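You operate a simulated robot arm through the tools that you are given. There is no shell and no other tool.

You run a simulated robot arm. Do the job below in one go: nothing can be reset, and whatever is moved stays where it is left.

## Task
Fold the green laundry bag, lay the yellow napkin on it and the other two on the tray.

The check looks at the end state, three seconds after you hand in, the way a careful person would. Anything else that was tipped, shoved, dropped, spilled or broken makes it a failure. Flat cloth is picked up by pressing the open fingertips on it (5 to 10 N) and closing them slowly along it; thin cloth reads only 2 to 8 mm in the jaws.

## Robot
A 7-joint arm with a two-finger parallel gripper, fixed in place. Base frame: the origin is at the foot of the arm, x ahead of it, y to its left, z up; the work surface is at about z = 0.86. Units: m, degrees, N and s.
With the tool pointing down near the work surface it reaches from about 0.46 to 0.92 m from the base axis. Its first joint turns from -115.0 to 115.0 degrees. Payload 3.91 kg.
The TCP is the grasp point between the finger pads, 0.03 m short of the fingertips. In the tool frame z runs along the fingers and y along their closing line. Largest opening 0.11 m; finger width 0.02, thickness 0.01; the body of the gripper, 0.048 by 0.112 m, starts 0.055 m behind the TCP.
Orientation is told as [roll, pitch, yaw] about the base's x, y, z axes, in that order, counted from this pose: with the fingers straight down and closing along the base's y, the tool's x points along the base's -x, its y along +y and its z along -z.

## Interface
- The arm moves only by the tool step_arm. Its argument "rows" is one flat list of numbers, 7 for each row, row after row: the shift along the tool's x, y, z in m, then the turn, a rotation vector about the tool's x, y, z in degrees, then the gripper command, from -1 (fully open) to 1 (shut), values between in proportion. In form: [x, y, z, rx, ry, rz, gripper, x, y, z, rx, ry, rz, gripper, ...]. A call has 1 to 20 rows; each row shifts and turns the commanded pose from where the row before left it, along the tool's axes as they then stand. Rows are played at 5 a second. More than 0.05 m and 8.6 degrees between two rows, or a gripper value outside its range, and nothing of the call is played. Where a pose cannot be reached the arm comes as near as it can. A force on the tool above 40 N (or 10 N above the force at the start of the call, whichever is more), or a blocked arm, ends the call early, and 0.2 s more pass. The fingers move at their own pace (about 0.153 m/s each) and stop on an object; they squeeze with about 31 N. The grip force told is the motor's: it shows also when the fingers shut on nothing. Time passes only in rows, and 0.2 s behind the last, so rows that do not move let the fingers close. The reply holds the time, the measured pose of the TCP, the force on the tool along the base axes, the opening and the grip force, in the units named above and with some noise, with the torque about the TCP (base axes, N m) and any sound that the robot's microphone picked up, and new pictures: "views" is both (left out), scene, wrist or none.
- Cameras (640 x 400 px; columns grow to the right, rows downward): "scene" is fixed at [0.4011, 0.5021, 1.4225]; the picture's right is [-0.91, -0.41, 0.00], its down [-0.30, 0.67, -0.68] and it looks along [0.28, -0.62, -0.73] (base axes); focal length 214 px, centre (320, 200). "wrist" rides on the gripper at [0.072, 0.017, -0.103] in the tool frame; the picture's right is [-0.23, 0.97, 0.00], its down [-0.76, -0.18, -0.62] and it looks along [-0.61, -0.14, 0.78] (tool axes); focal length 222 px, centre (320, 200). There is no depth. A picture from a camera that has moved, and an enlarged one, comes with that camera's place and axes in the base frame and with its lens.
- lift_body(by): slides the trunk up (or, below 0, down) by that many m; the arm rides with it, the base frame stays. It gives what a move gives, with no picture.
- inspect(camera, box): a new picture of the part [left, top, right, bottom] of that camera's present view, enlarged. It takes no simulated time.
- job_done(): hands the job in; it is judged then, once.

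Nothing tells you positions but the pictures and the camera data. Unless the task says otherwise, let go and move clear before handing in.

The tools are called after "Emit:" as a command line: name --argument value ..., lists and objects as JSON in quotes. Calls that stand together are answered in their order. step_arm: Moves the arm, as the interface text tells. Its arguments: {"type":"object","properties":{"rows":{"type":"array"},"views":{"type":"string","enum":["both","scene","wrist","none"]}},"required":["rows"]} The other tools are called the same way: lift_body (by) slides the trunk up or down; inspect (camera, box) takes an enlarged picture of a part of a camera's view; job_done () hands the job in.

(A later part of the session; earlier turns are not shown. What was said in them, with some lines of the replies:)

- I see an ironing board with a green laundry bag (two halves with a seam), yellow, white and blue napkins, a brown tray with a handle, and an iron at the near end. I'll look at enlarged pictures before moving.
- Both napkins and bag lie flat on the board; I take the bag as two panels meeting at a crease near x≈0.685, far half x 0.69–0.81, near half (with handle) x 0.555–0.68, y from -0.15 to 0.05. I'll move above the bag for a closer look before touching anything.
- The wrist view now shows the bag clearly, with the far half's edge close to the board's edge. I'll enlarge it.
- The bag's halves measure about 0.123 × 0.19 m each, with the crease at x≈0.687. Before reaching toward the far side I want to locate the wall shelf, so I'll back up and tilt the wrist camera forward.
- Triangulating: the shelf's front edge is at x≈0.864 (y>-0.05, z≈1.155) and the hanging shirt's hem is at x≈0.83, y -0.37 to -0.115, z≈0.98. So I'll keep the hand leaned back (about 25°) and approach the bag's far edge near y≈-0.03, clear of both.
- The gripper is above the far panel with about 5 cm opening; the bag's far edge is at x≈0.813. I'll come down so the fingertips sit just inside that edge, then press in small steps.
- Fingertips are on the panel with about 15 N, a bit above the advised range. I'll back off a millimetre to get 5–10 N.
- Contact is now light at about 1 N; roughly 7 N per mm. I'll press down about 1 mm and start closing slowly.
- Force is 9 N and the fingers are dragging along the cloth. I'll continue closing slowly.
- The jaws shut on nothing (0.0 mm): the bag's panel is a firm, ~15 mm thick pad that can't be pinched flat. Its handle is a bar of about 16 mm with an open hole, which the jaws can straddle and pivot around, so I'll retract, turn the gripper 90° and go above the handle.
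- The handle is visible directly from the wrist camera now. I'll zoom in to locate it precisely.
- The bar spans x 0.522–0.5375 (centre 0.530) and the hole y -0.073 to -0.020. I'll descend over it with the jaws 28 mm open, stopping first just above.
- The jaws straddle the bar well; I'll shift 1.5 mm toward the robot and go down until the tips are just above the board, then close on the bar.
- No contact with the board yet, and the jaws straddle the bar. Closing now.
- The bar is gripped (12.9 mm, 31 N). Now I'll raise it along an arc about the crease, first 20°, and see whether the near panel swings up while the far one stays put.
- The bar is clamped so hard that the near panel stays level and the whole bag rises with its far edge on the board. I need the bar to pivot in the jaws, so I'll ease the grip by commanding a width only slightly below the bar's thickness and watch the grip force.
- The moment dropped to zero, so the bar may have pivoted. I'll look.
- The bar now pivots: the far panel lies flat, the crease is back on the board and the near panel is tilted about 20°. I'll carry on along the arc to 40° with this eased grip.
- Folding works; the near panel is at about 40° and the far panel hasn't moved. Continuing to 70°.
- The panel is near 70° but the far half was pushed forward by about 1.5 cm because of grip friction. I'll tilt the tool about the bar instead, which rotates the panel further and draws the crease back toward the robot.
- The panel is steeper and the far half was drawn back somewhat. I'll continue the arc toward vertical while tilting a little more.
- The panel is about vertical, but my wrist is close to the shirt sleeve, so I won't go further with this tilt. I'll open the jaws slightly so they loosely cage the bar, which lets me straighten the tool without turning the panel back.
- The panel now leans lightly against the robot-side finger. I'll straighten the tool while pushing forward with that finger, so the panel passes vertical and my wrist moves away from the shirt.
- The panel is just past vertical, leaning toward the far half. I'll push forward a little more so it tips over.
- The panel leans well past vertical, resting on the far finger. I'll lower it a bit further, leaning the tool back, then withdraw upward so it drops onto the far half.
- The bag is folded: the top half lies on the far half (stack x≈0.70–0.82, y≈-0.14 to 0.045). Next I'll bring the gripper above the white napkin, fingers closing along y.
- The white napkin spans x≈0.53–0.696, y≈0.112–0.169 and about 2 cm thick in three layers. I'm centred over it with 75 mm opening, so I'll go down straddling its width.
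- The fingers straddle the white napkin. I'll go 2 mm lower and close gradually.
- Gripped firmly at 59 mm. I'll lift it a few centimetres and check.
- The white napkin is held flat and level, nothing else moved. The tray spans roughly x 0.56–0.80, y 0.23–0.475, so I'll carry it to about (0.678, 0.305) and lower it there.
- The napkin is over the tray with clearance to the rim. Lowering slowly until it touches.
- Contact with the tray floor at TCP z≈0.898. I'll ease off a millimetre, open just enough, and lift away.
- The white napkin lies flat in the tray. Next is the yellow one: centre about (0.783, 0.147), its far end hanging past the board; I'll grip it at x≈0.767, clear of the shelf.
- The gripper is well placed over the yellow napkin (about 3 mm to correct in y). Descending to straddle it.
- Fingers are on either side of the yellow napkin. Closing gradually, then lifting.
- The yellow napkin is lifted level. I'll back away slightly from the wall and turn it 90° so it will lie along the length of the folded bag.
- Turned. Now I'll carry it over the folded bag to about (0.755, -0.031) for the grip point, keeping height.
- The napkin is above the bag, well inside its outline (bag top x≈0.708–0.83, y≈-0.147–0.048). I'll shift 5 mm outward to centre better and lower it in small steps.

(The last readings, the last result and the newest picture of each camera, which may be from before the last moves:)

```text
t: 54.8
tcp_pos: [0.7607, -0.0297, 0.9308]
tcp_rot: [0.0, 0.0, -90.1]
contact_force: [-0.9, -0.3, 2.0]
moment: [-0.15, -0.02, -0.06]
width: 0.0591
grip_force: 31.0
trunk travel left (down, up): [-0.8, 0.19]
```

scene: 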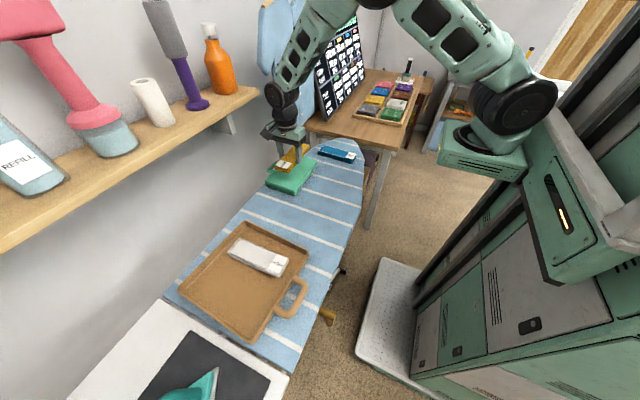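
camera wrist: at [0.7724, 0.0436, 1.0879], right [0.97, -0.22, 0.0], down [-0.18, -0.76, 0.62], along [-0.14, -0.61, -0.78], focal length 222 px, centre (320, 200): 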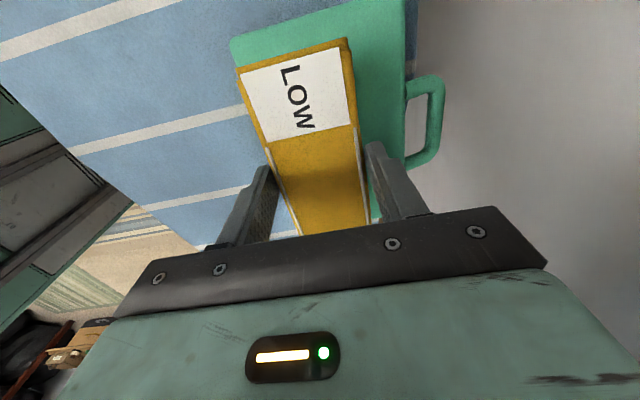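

First contact with the bag. One more millimetre, then open gently and lift straight up.

Emit:
step_arm --rows '[0, 0, 0.001, 0, 0, 0, 0.4, 0, 0, 0, 0, 0, 0, 0.1, 0, 0, 0, 0, 0, 0, -0.1, 0, 0, 0, 0, 0, 0, -0.2, 0, 0, 0, 0, 0, 0, -0.3, 0, 0, 0, 0, 0, 0, -0.3, 0, 0, -0.02, 0, 0, 0, -0.3, 0, 0, -0.04, 0, 0, 0, -0.3, 0, 0, -0.04, 0, 0, 0, -0.3]' --views "both"

Emit:
inspect --camera "scene" --box '[220, 80, 360, 220]'

```text
t: 56.8
tcp_pos: [0.7598, -0.0321, 1.0317]
tcp_rot: [0.0, 0.1, -89.9]
contact_force: [1.4, -0.1, -0.4]
moment: [-0.03, 0.04, 0.01]
width: 0.0716
grip_force: 0.2
trunk travel left (down, up): [-0.8, 0.19]
camera wrist: at [0.7785, 0.0405, 1.1354], right [0.97, -0.23, 0.0], down [-0.18, -0.76, 0.62], along [-0.14, -0.61, -0.78], focal length 222 px, centre (320, 200)
```

scene: 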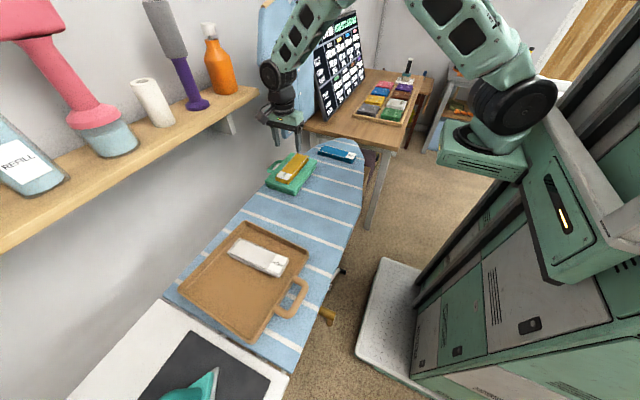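
wrist: 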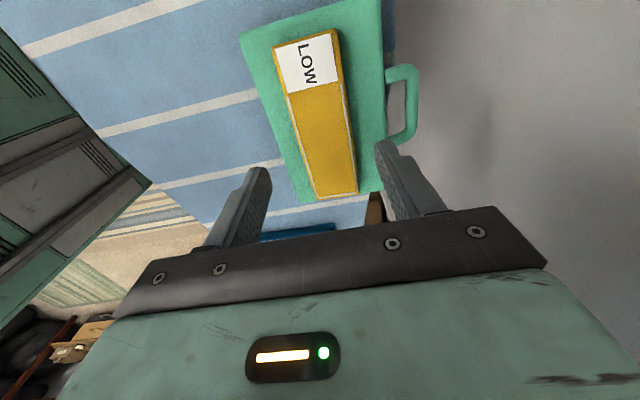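

```text
2.86 times, centred on (290, 150) of scene
camera zoom: at [0.4011, 0.5021, 1.4225], right [-0.91, -0.41, 0.0], down [-0.3, 0.67, -0.68], along [0.28, -0.62, -0.73], focal length 613 px, centre (406, 343)
```

zoom: 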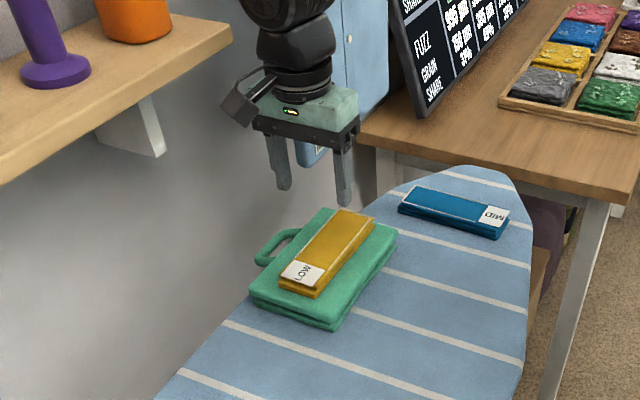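

The yellow napkin lies nicely on the folded bag. Now for the blue one at about (0.655, -0.242): I'll back away from the shirt first, then move over it and turn the gripper back.

Emit:
step_arm --rows '[0, -0.045, 0, 0, 0, 0, -0.4, 0, -0.045, 0, 0, 0, 0, -0.4, -0.042, -0.003, 0, 0, 0, 0, -0.4, -0.042, -0.003, 0, 0, 0, 0, -0.4, -0.042, -0.003, 0, 0, 0, 0, -0.4, -0.042, -0.003, 0, 0, 0, 0, -0.4, -0.042, -0.003, 0, 0, 0, 0, -0.4, 0, 0, 0, 0, 0, -8.45, -0.4, 0, 0, 0, 0, 0, -8.45, -0.4, 0, 0, 0, 0, 0, -8.45, -0.4, 0, 0, 0, 0, 0, -8.45, -0.4, 0, 0, 0, 0, 0, -8.45, -0.4, 0, 0, 0, 0, 0, -8.45, -0.4, 0, 0, 0, 0, 0, -8.45, -0.4, 0, 0, 0, 0, 0, -8.45, -0.4, 0, 0, 0, 0, 0, -8.45, -0.4, 0, 0, 0, 0, 0, -8.45, -0.4, 0, 0, 0, 0, 0, -8.5, -0.4]' --views "both"

Emit:
inspect --camera "wrist" --box '[180, 0, 460, 240]'

Emit:
inspect --camera "scene" --box '[240, 80, 400, 220]'

```text
t: 60.6
tcp_pos: [0.6564, -0.2404, 1.0301]
tcp_rot: [0.0, 0.0, 3.0]
contact_force: [0.6, 0.1, -0.6]
moment: [-0.02, 0.01, -0.01]
width: 0.0772
grip_force: 0.0
trunk travel left (down, up): [-0.8, 0.19]
camera wrist: at [0.5838, -0.2285, 1.1337], right [0.17, 0.98, 0.0], down [0.77, -0.14, 0.62], along [0.61, -0.11, -0.78], focal length 222 px, centre (320, 200)
```

scene: 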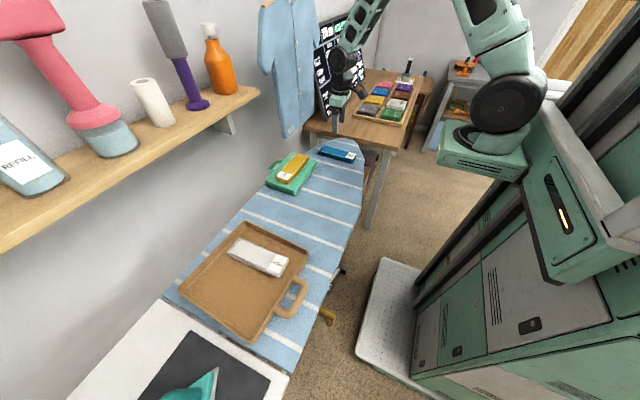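
wrist: 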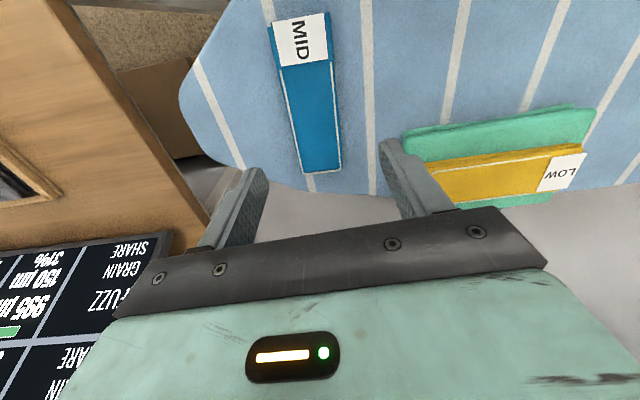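

```text
1.67 times, centred on (320, 120) of wrist
camera zoom: at [0.5838, -0.2285, 1.1337], right [0.17, 0.98, 0.0], down [0.77, -0.14, 0.62], along [0.61, -0.11, -0.78], focal length 370 px, centre (320, 333)
```

zoom: 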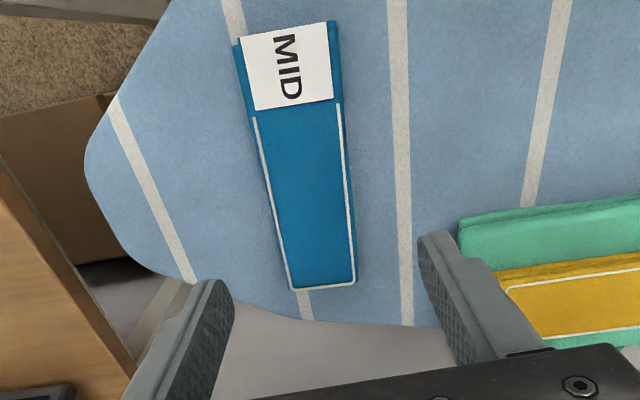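

```text
2.86 times, centred on (320, 150) of scene
camera zoom: at [0.4011, 0.5021, 1.4225], right [-0.91, -0.41, 0.0], down [-0.3, 0.67, -0.68], along [0.28, -0.62, -0.73], focal length 613 px, centre (320, 343)
```

zoom: 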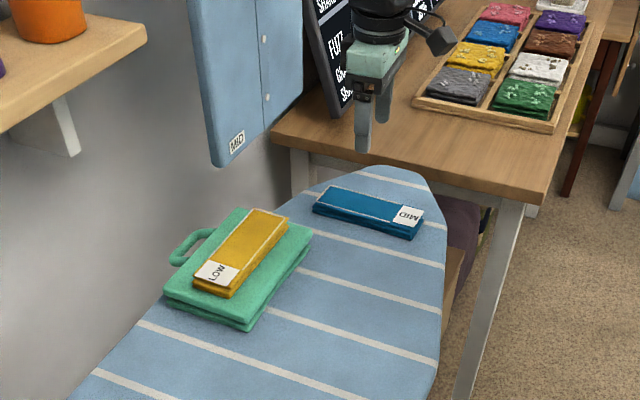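

Blue spans x≈0.578–0.735, centre y≈-0.249, turned about -2.5°. I'll correct y and yaw and descend part way to verify.

Emit:
step_arm --rows '[0, -0.008, 0.02, 0, 0, 5.5, -0.4, 0, 0, 0.04, 0, 0, 0, -0.4, 0, 0, 0.04, 0, 0, 0, -0.4]' --views "both"

Emit:
inspect --camera "wrist" --box '[180, 0, 460, 240]'

Emit:
inspect --camera "scene" --box '[270, 90, 400, 200]'

```text
t: 61.4
tcp_pos: [0.6565, -0.2505, 0.9293]
tcp_rot: [0.0, -0.1, -2.4]
contact_force: [0.3, -0.9, 0.6]
moment: [0.0, -0.02, 0.02]
width: 0.0773
grip_force: 0.0
trunk travel left (down, up): [-0.8, 0.19]
camera wrist: at [0.5855, -0.231, 1.033], right [0.27, 0.96, 0.0], down [0.75, -0.21, 0.62], along [0.6, -0.17, -0.78], focal length 222 px, centre (320, 200)
```

scene: 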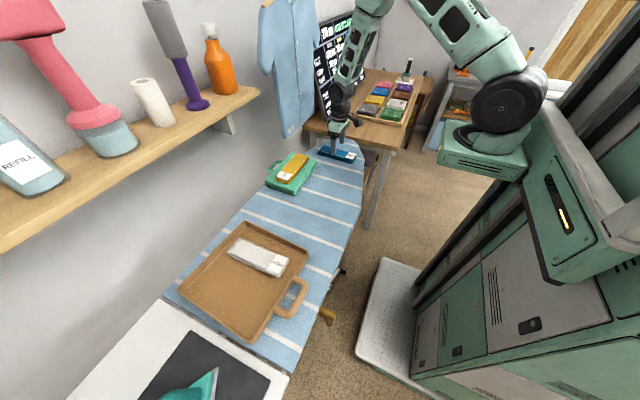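
wrist: 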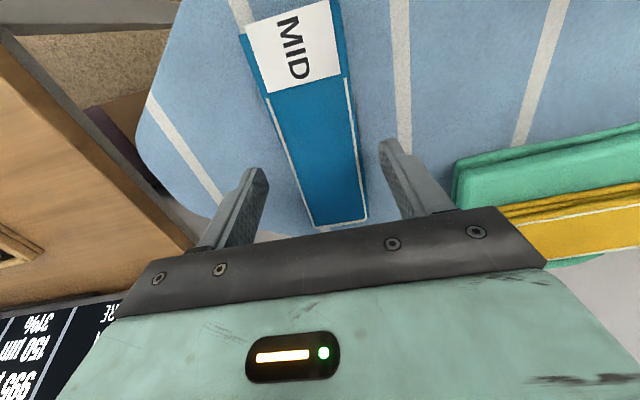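

```text
1.67 times, centred on (320, 120) of wrist
camera zoom: at [0.5855, -0.231, 1.033], right [0.27, 0.96, 0.0], down [0.75, -0.21, 0.62], along [0.6, -0.17, -0.78], focal length 370 px, centre (320, 333)
```

zoom: 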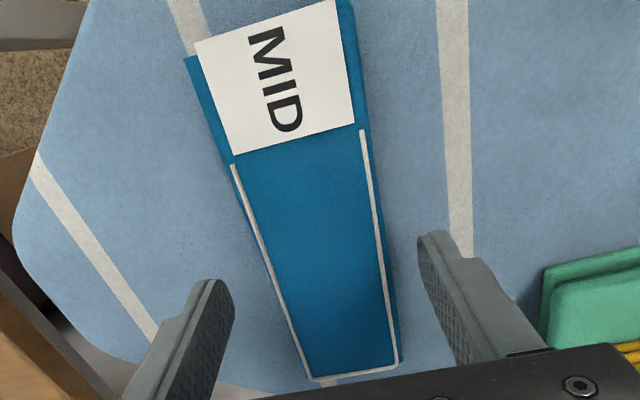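

```text
3.64 times, centred on (335, 145) of scene
camera zoom: at [0.4011, 0.5021, 1.4225], right [-0.91, -0.41, 0.0], down [-0.3, 0.67, -0.68], along [0.28, -0.62, -0.73], focal length 780 px, centre (266, 400)
```

zoom: 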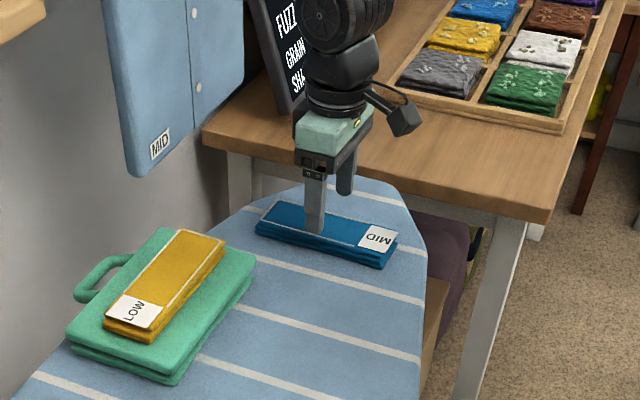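

Well centred and aligned. Going down the rest of the way and closing.

Emit:
step_arm --rows '[0, 0, 0.02, 0, 0, 0, -0.4, 0, 0, 0.01, 0, 0, 0, -0.4, 0, 0, 0.005, 0, 0, 0, -0.4, 0, 0, 0, 0, 0, 0, -0.3, 0, 0, 0, 0, 0, 0, -0.2, 0, 0, 0, 0, 0, 0, -0.1, 0, 0, 0, 0, 0, 0, 0.0, 0, 0, 0, 0, 0, 0, 0.1, 0, 0, 0, 0, 0, 0, 0.2, 0, 0, 0, 0, 0, 0, 0.4]' --views "wrist"

```text
t: 63.6
tcp_pos: [0.6558, -0.2497, 0.894]
tcp_rot: [0.0, 0.0, -2.5]
contact_force: [-0.9, -0.3, 0.3]
moment: [0.0, 0.0, 0.01]
width: 0.0591
grip_force: 31.0
trunk travel left (down, up): [-0.8, 0.19]
camera wrist: at [0.5853, -0.2307, 0.9984], right [0.27, 0.96, 0.0], down [0.75, -0.21, 0.62], along [0.6, -0.17, -0.78], focal length 222 px, centre (320, 200)
```

wrist: 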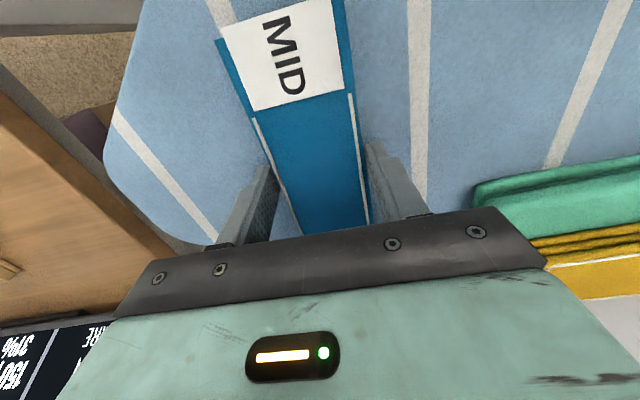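

Blue is gripped. Lifting it clear.

Emit:
step_arm --rows '[0, 0, -0.01, 0, 0, 0, 0.4, 0, 0, -0.02, 0, 0, 0, 0.4, 0, 0, -0.04, 0, 0, 0, 0.4, 0, 0, -0.04, 0, 0, 0, 0.4, 0, 0, -0.04, 0, 0, 0, 0.4]' --views "both"

Emit:
inspect --camera "scene" --box '[270, 60, 400, 200]'

```text
t: 64.8
tcp_pos: [0.6559, -0.25, 1.0456]
tcp_rot: [-0.1, 0.0, -2.4]
contact_force: [0.6, -1.0, -0.7]
moment: [-0.02, 0.03, 0.0]
width: 0.0591
grip_force: 31.6
trunk travel left (down, up): [-0.8, 0.19]
camera wrist: at [0.5856, -0.23, 1.1497], right [0.27, 0.96, 0.0], down [0.75, -0.21, 0.62], along [0.6, -0.17, -0.78], focal length 222 px, centre (320, 200)
```

scene: 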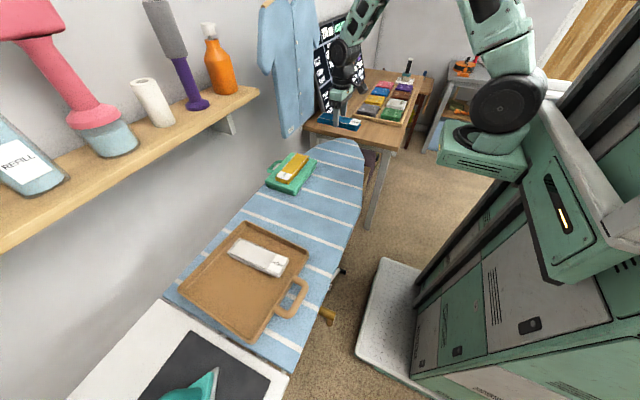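
wrist: 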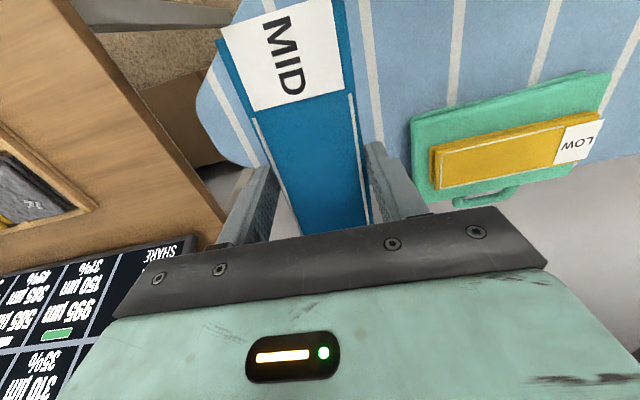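

```text
2.86 times, centred on (335, 130) of scene
camera zoom: at [0.4011, 0.5021, 1.4225], right [-0.91, -0.41, 0.0], down [-0.3, 0.67, -0.68], along [0.28, -0.62, -0.73], focal length 613 px, centre (277, 400)
```

zoom: 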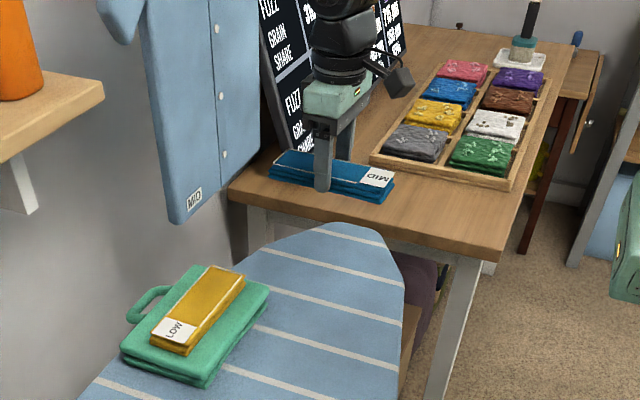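

The blue napkin is held level. Carrying it over to the tray at the free side, (0.683, 0.402).

Emit:
step_arm --rows '[0, 0.0466, 0, 0, 0, 0, 0.4, 0, 0.0466, 0, 0, 0, 0, 0.4, 0, 0.0466, 0, 0, 0, 0, 0.4, 0, 0.0466, 0, 0, 0, 0, 0.4, 0, 0.0466, 0, 0, 0, 0, 0.4, 0, 0.0466, 0, 0, 0, 0, 0.4, 0, 0.0466, 0, 0, 0, 0, 0.4, 0, 0.0466, 0, 0, 0, 0, 0.4, 0, 0.0466, 0, 0, 0, 0, 0.4, 0, 0.0466, 0, 0, 0, 0, 0.4, 0, 0.0466, 0, 0, 0, 0, 0.4, 0, 0.0466, 0, 0, 0, 0, 0.4, 0, 0.0466, 0, 0, 0, 0, 0.4, 0, 0.0466, 0, 0, 0, -4, 0.4]' --views "both"

Emit:
inspect --camera "scene" --box '[140, 170, 340, 350]'

Emit:
inspect --camera "wrist" --box '[120, 0, 560, 240]'

```text
t: 67.8
tcp_pos: [0.686, 0.3998, 1.0475]
tcp_rot: [-0.1, 0.0, 1.5]
contact_force: [-0.5, -0.8, -0.2]
moment: [0.03, -0.01, 0.01]
width: 0.0592
grip_force: 30.5
trunk travel left (down, up): [-0.8, 0.19]
camera wrist: at [0.6136, 0.4148, 1.1508], right [0.2, 0.98, 0.0], down [0.77, -0.16, 0.62], along [0.61, -0.13, -0.78], focal length 222 px, centre (320, 200)
```

scene: 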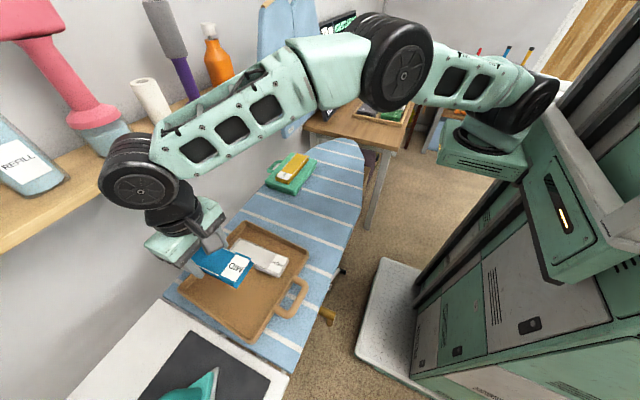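
wrist: 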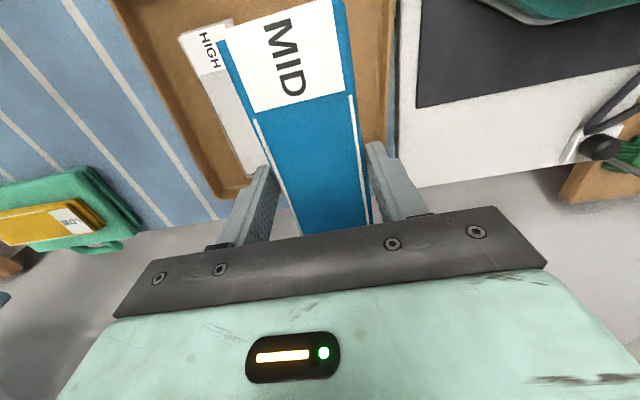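

```text
2.22 times, centred on (240, 260) of scene
camera zoom: at [0.4011, 0.5021, 1.4225], right [-0.91, -0.41, 0.0], down [-0.3, 0.67, -0.68], along [0.28, -0.62, -0.73], focal length 477 px, centre (498, 67)
```

zoom: 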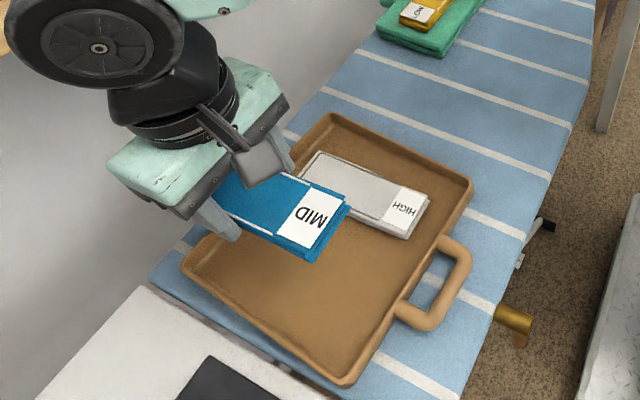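

```text
1.45 times, centred on (340, 120) of wrist
camera zoom: at [0.6136, 0.4148, 1.1508], right [0.2, 0.98, 0.0], down [0.77, -0.16, 0.62], along [0.61, -0.13, -0.78], focal length 323 px, centre (291, 316)
```

zoom: 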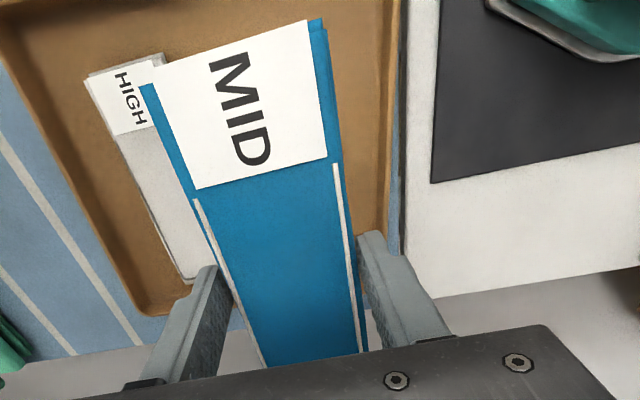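

The blue napkin is over the free part of the tray, with about 2 cm clearance to the white napkin and to the rim for the fingers. Lowering.

Emit:
step_arm --rows '[0, 0, 0.045, 0, 0, 0, 0.4, 0, 0, 0.045, 0, 0, 0, 0.4, 0, 0, 0.035, 0, 0, 0, 0.4, 0, 0, 0.012, 0, 0, 0, 0.4, 0, 0, 0.006, 0, 0, 0, 0.4]' --views "both"

Emit:
inspect --camera "scene" --box '[140, 170, 340, 350]'

```text
t: 69.0
tcp_pos: [0.6843, 0.402, 0.9017]
tcp_rot: [0.1, 0.0, 1.5]
contact_force: [-0.2, -0.2, -0.6]
moment: [0.0, 0.03, 0.01]
width: 0.059
grip_force: 30.9
trunk travel left (down, up): [-0.8, 0.19]
camera wrist: at [0.6128, 0.4179, 1.0061], right [0.2, 0.98, 0.0], down [0.77, -0.16, 0.62], along [0.61, -0.13, -0.78], focal length 222 px, centre (320, 200)
```

scene: 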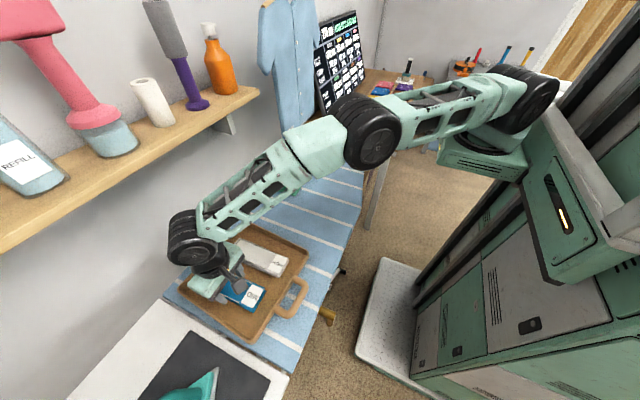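
wrist: 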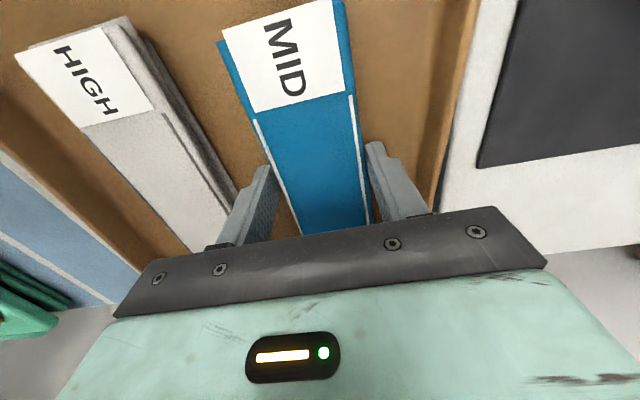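

```text
2.22 times, centred on (240, 260) of scene
camera zoom: at [0.4011, 0.5021, 1.4225], right [-0.91, -0.41, 0.0], down [-0.3, 0.67, -0.68], along [0.28, -0.62, -0.73], focal length 477 px, centre (498, 67)
```

zoom: 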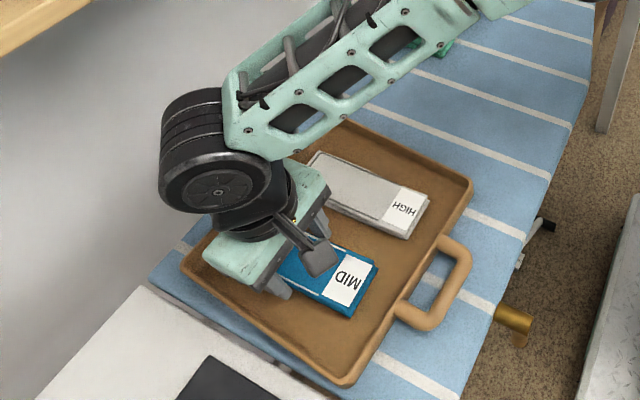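

Emit:
step_arm --rows '[0, 0, 0.002, 0, 0, 0, 0.4, 0, 0, 0.002, 0, 0, 0, 0.4]' --views "none"

```text
t: 69.6
tcp_pos: [0.6844, 0.404, 0.8995]
tcp_rot: [0.1, -0.1, 1.5]
contact_force: [-1.6, -0.4, 4.9]
moment: [-0.15, 0.15, 0.03]
width: 0.059
grip_force: 30.8
trunk travel left (down, up): [-0.8, 0.19]
```

Contact with the tray floor at about 5 N. Opening gently and lifting straight up.

Emit:
step_arm --rows '[0, 0, 0, 0, 0, 0, 0.1, 0, 0, 0, 0, 0, 0, -0.1, 0, 0, 0, 0, 0, 0, -0.18, 0, 0, 0, 0, 0, 0, -0.25, 0, 0, 0, 0, 0, 0, -0.25, 0, 0, -0.02, 0, 0, 0, -0.25, 0, 0, -0.04, 0, 0, 0, -0.25, 0, 0, -0.04, 0, 0, 0, -0.25, 0, 0, -0.04, 0, 0, 0, -0.25]' --views "both"

Emit:
inspect --camera "scene" --box '[140, 170, 340, 350]'

```text
t: 71.6
tcp_pos: [0.6831, 0.3988, 1.0378]
tcp_rot: [0.0, 0.0, 1.5]
contact_force: [0.5, 1.4, -1.2]
moment: [-0.02, 0.0, -0.01]
width: 0.0688
grip_force: 0.0
trunk travel left (down, up): [-0.8, 0.19]
camera wrist: at [0.6121, 0.4149, 1.1408], right [0.2, 0.98, 0.0], down [0.77, -0.16, 0.62], along [0.61, -0.13, -0.78], focal length 222 px, centre (320, 200)
```

scene: 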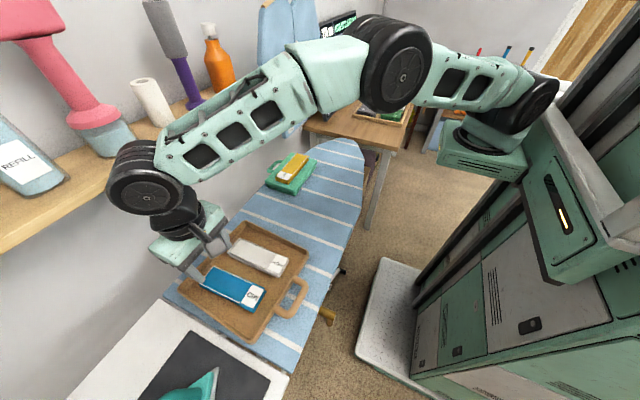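
wrist: 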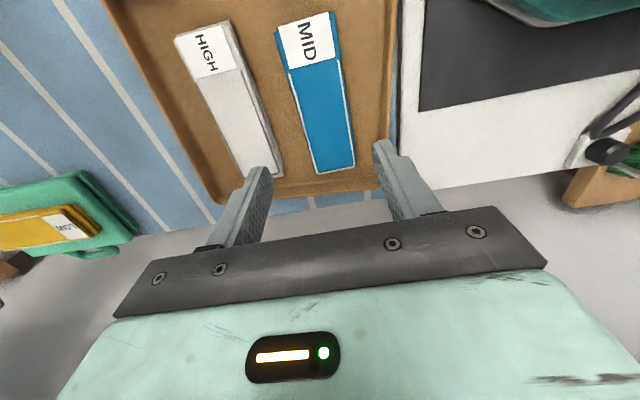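

```text
2.22 times, centred on (240, 260) of scene
camera zoom: at [0.4011, 0.5021, 1.4225], right [-0.91, -0.41, 0.0], down [-0.3, 0.67, -0.68], along [0.28, -0.62, -0.73], focal length 477 px, centre (498, 67)
```

zoom: 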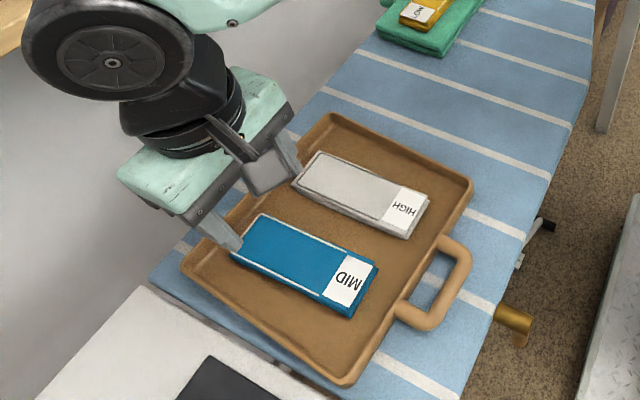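

Both napkins lie flat in the tray. I'll withdraw the arm up and back toward its starting place, then do a final check of the whole scene.

Emit:
step_arm --rows '[0.02, 0, -0.04, 0, 0, 0, -0.5, 0.025, -0.02, -0.035, 0, 0, 0, -1, 0.025, -0.02, -0.035, 0, 0, 0, -1, 0.025, -0.025, -0.03, 0, 0, 0, -1, 0.025, -0.035, -0.025, 0, 0, 0, -1, 0.025, -0.035, -0.025, 0, 0, 0, -1, 0.025, -0.035, -0.02, 0, 0, 0, -1, 0.02, -0.035, -0.02, 0, 0, 0, -1, 0.015, -0.035, 0, 0, 0, 0, -1]' --views "both"

Emit:
inspect --camera "scene" --box '[160, 130, 380, 340]'

Emit:
inspect --camera "scene" --box '[240, 120, 370, 210]'

Emit:
inspect --camera "wrist" --box '[100, 0, 600, 260]'

```text
t: 73.6
tcp_pos: [0.4827, 0.1551, 1.2667]
tcp_rot: [0.2, 0.0, 1.6]
contact_force: [-0.2, 0.4, -0.8]
moment: [0.0, 0.04, 0.01]
width: 0.1098
grip_force: 0.0
trunk travel left (down, up): [-0.8, 0.19]
camera wrist: at [0.4121, 0.1697, 1.3709], right [0.2, 0.98, 0.0], down [0.77, -0.16, 0.62], along [0.61, -0.13, -0.78], focal length 222 px, centre (320, 200)
```

scene: 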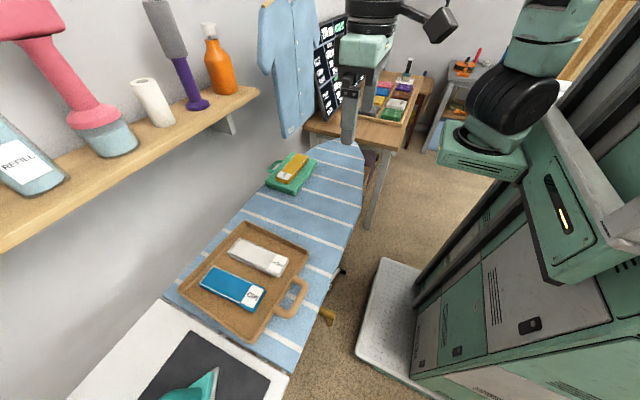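
wrist: 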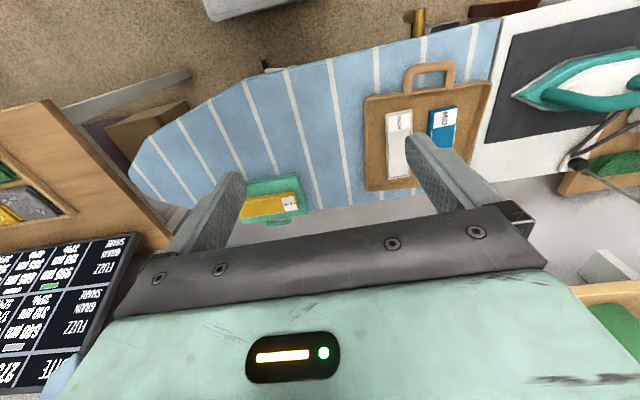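

```text
1.90 times, centred on (270, 235) of scene
camera zoom: at [0.4011, 0.5021, 1.4225], right [-0.91, -0.41, 0.0], down [-0.3, 0.67, -0.68], along [0.28, -0.62, -0.73], focal length 408 px, centre (415, 133)
```

zoom: 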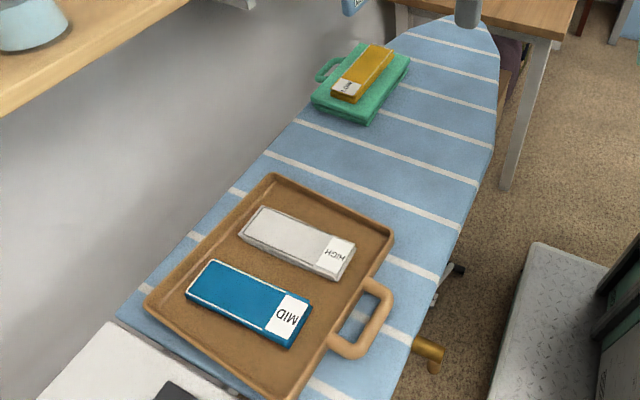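

```text
4.44 times, centred on (305, 165) of scene
camera zoom: at [0.4011, 0.5021, 1.4225], right [-0.91, -0.41, 0.0], down [-0.3, 0.67, -0.68], along [0.28, -0.62, -0.73], focal length 953 px, centre (387, 356)
```

zoom: 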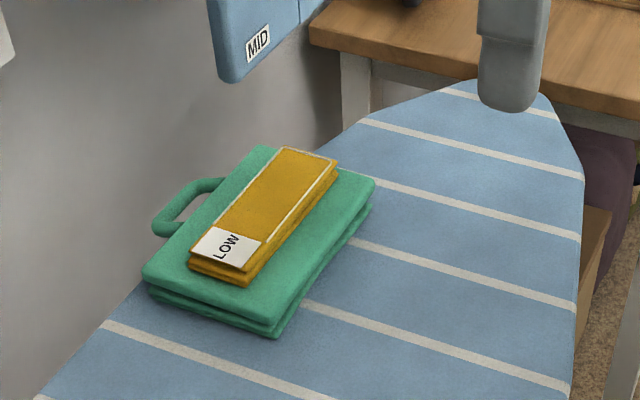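

```text
1.28 times, centred on (350, 130) of wrist
camera zoom: at [0.4121, 0.1697, 1.3709], right [0.2, 0.98, 0.0], down [0.77, -0.16, 0.62], along [0.61, -0.13, -0.78], focal length 284 px, centre (282, 290)
```

zoom: 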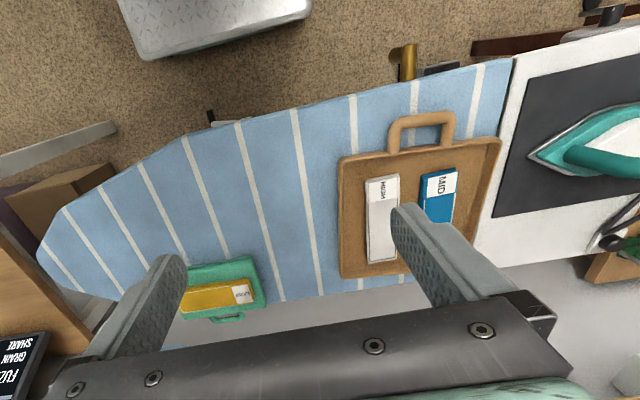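

Final check: the bag is folded face to face and lies stably on the board. The yellow napkin lies centred on it, and the white and blue napkins lie flat side by side in the tray. The shelf, shirt, iron and desk items look unchanged, and the gripper is open and clear, so I'm handing in.

Emit:
job_done

```text
The job is handed in.
```

The job is done and handed in. The green laundry bag is folded in half, the yellow napkin lies flat on top of it, and the white and blue napkins lie side by side in the tray.

- **Bag position:** the bag slid about 1 cm toward the wall while folding. One corner now overhangs the board edge by about 2 cm, and the handle sticks out past the edge. Before folding, that corner overhung by about 1 cm. The bag rests stably.
- **Everything else:** in the last pictures the tray, iron, shelf items, shirt and desk looked unchanged. The gripper was open and well clear when I handed in.
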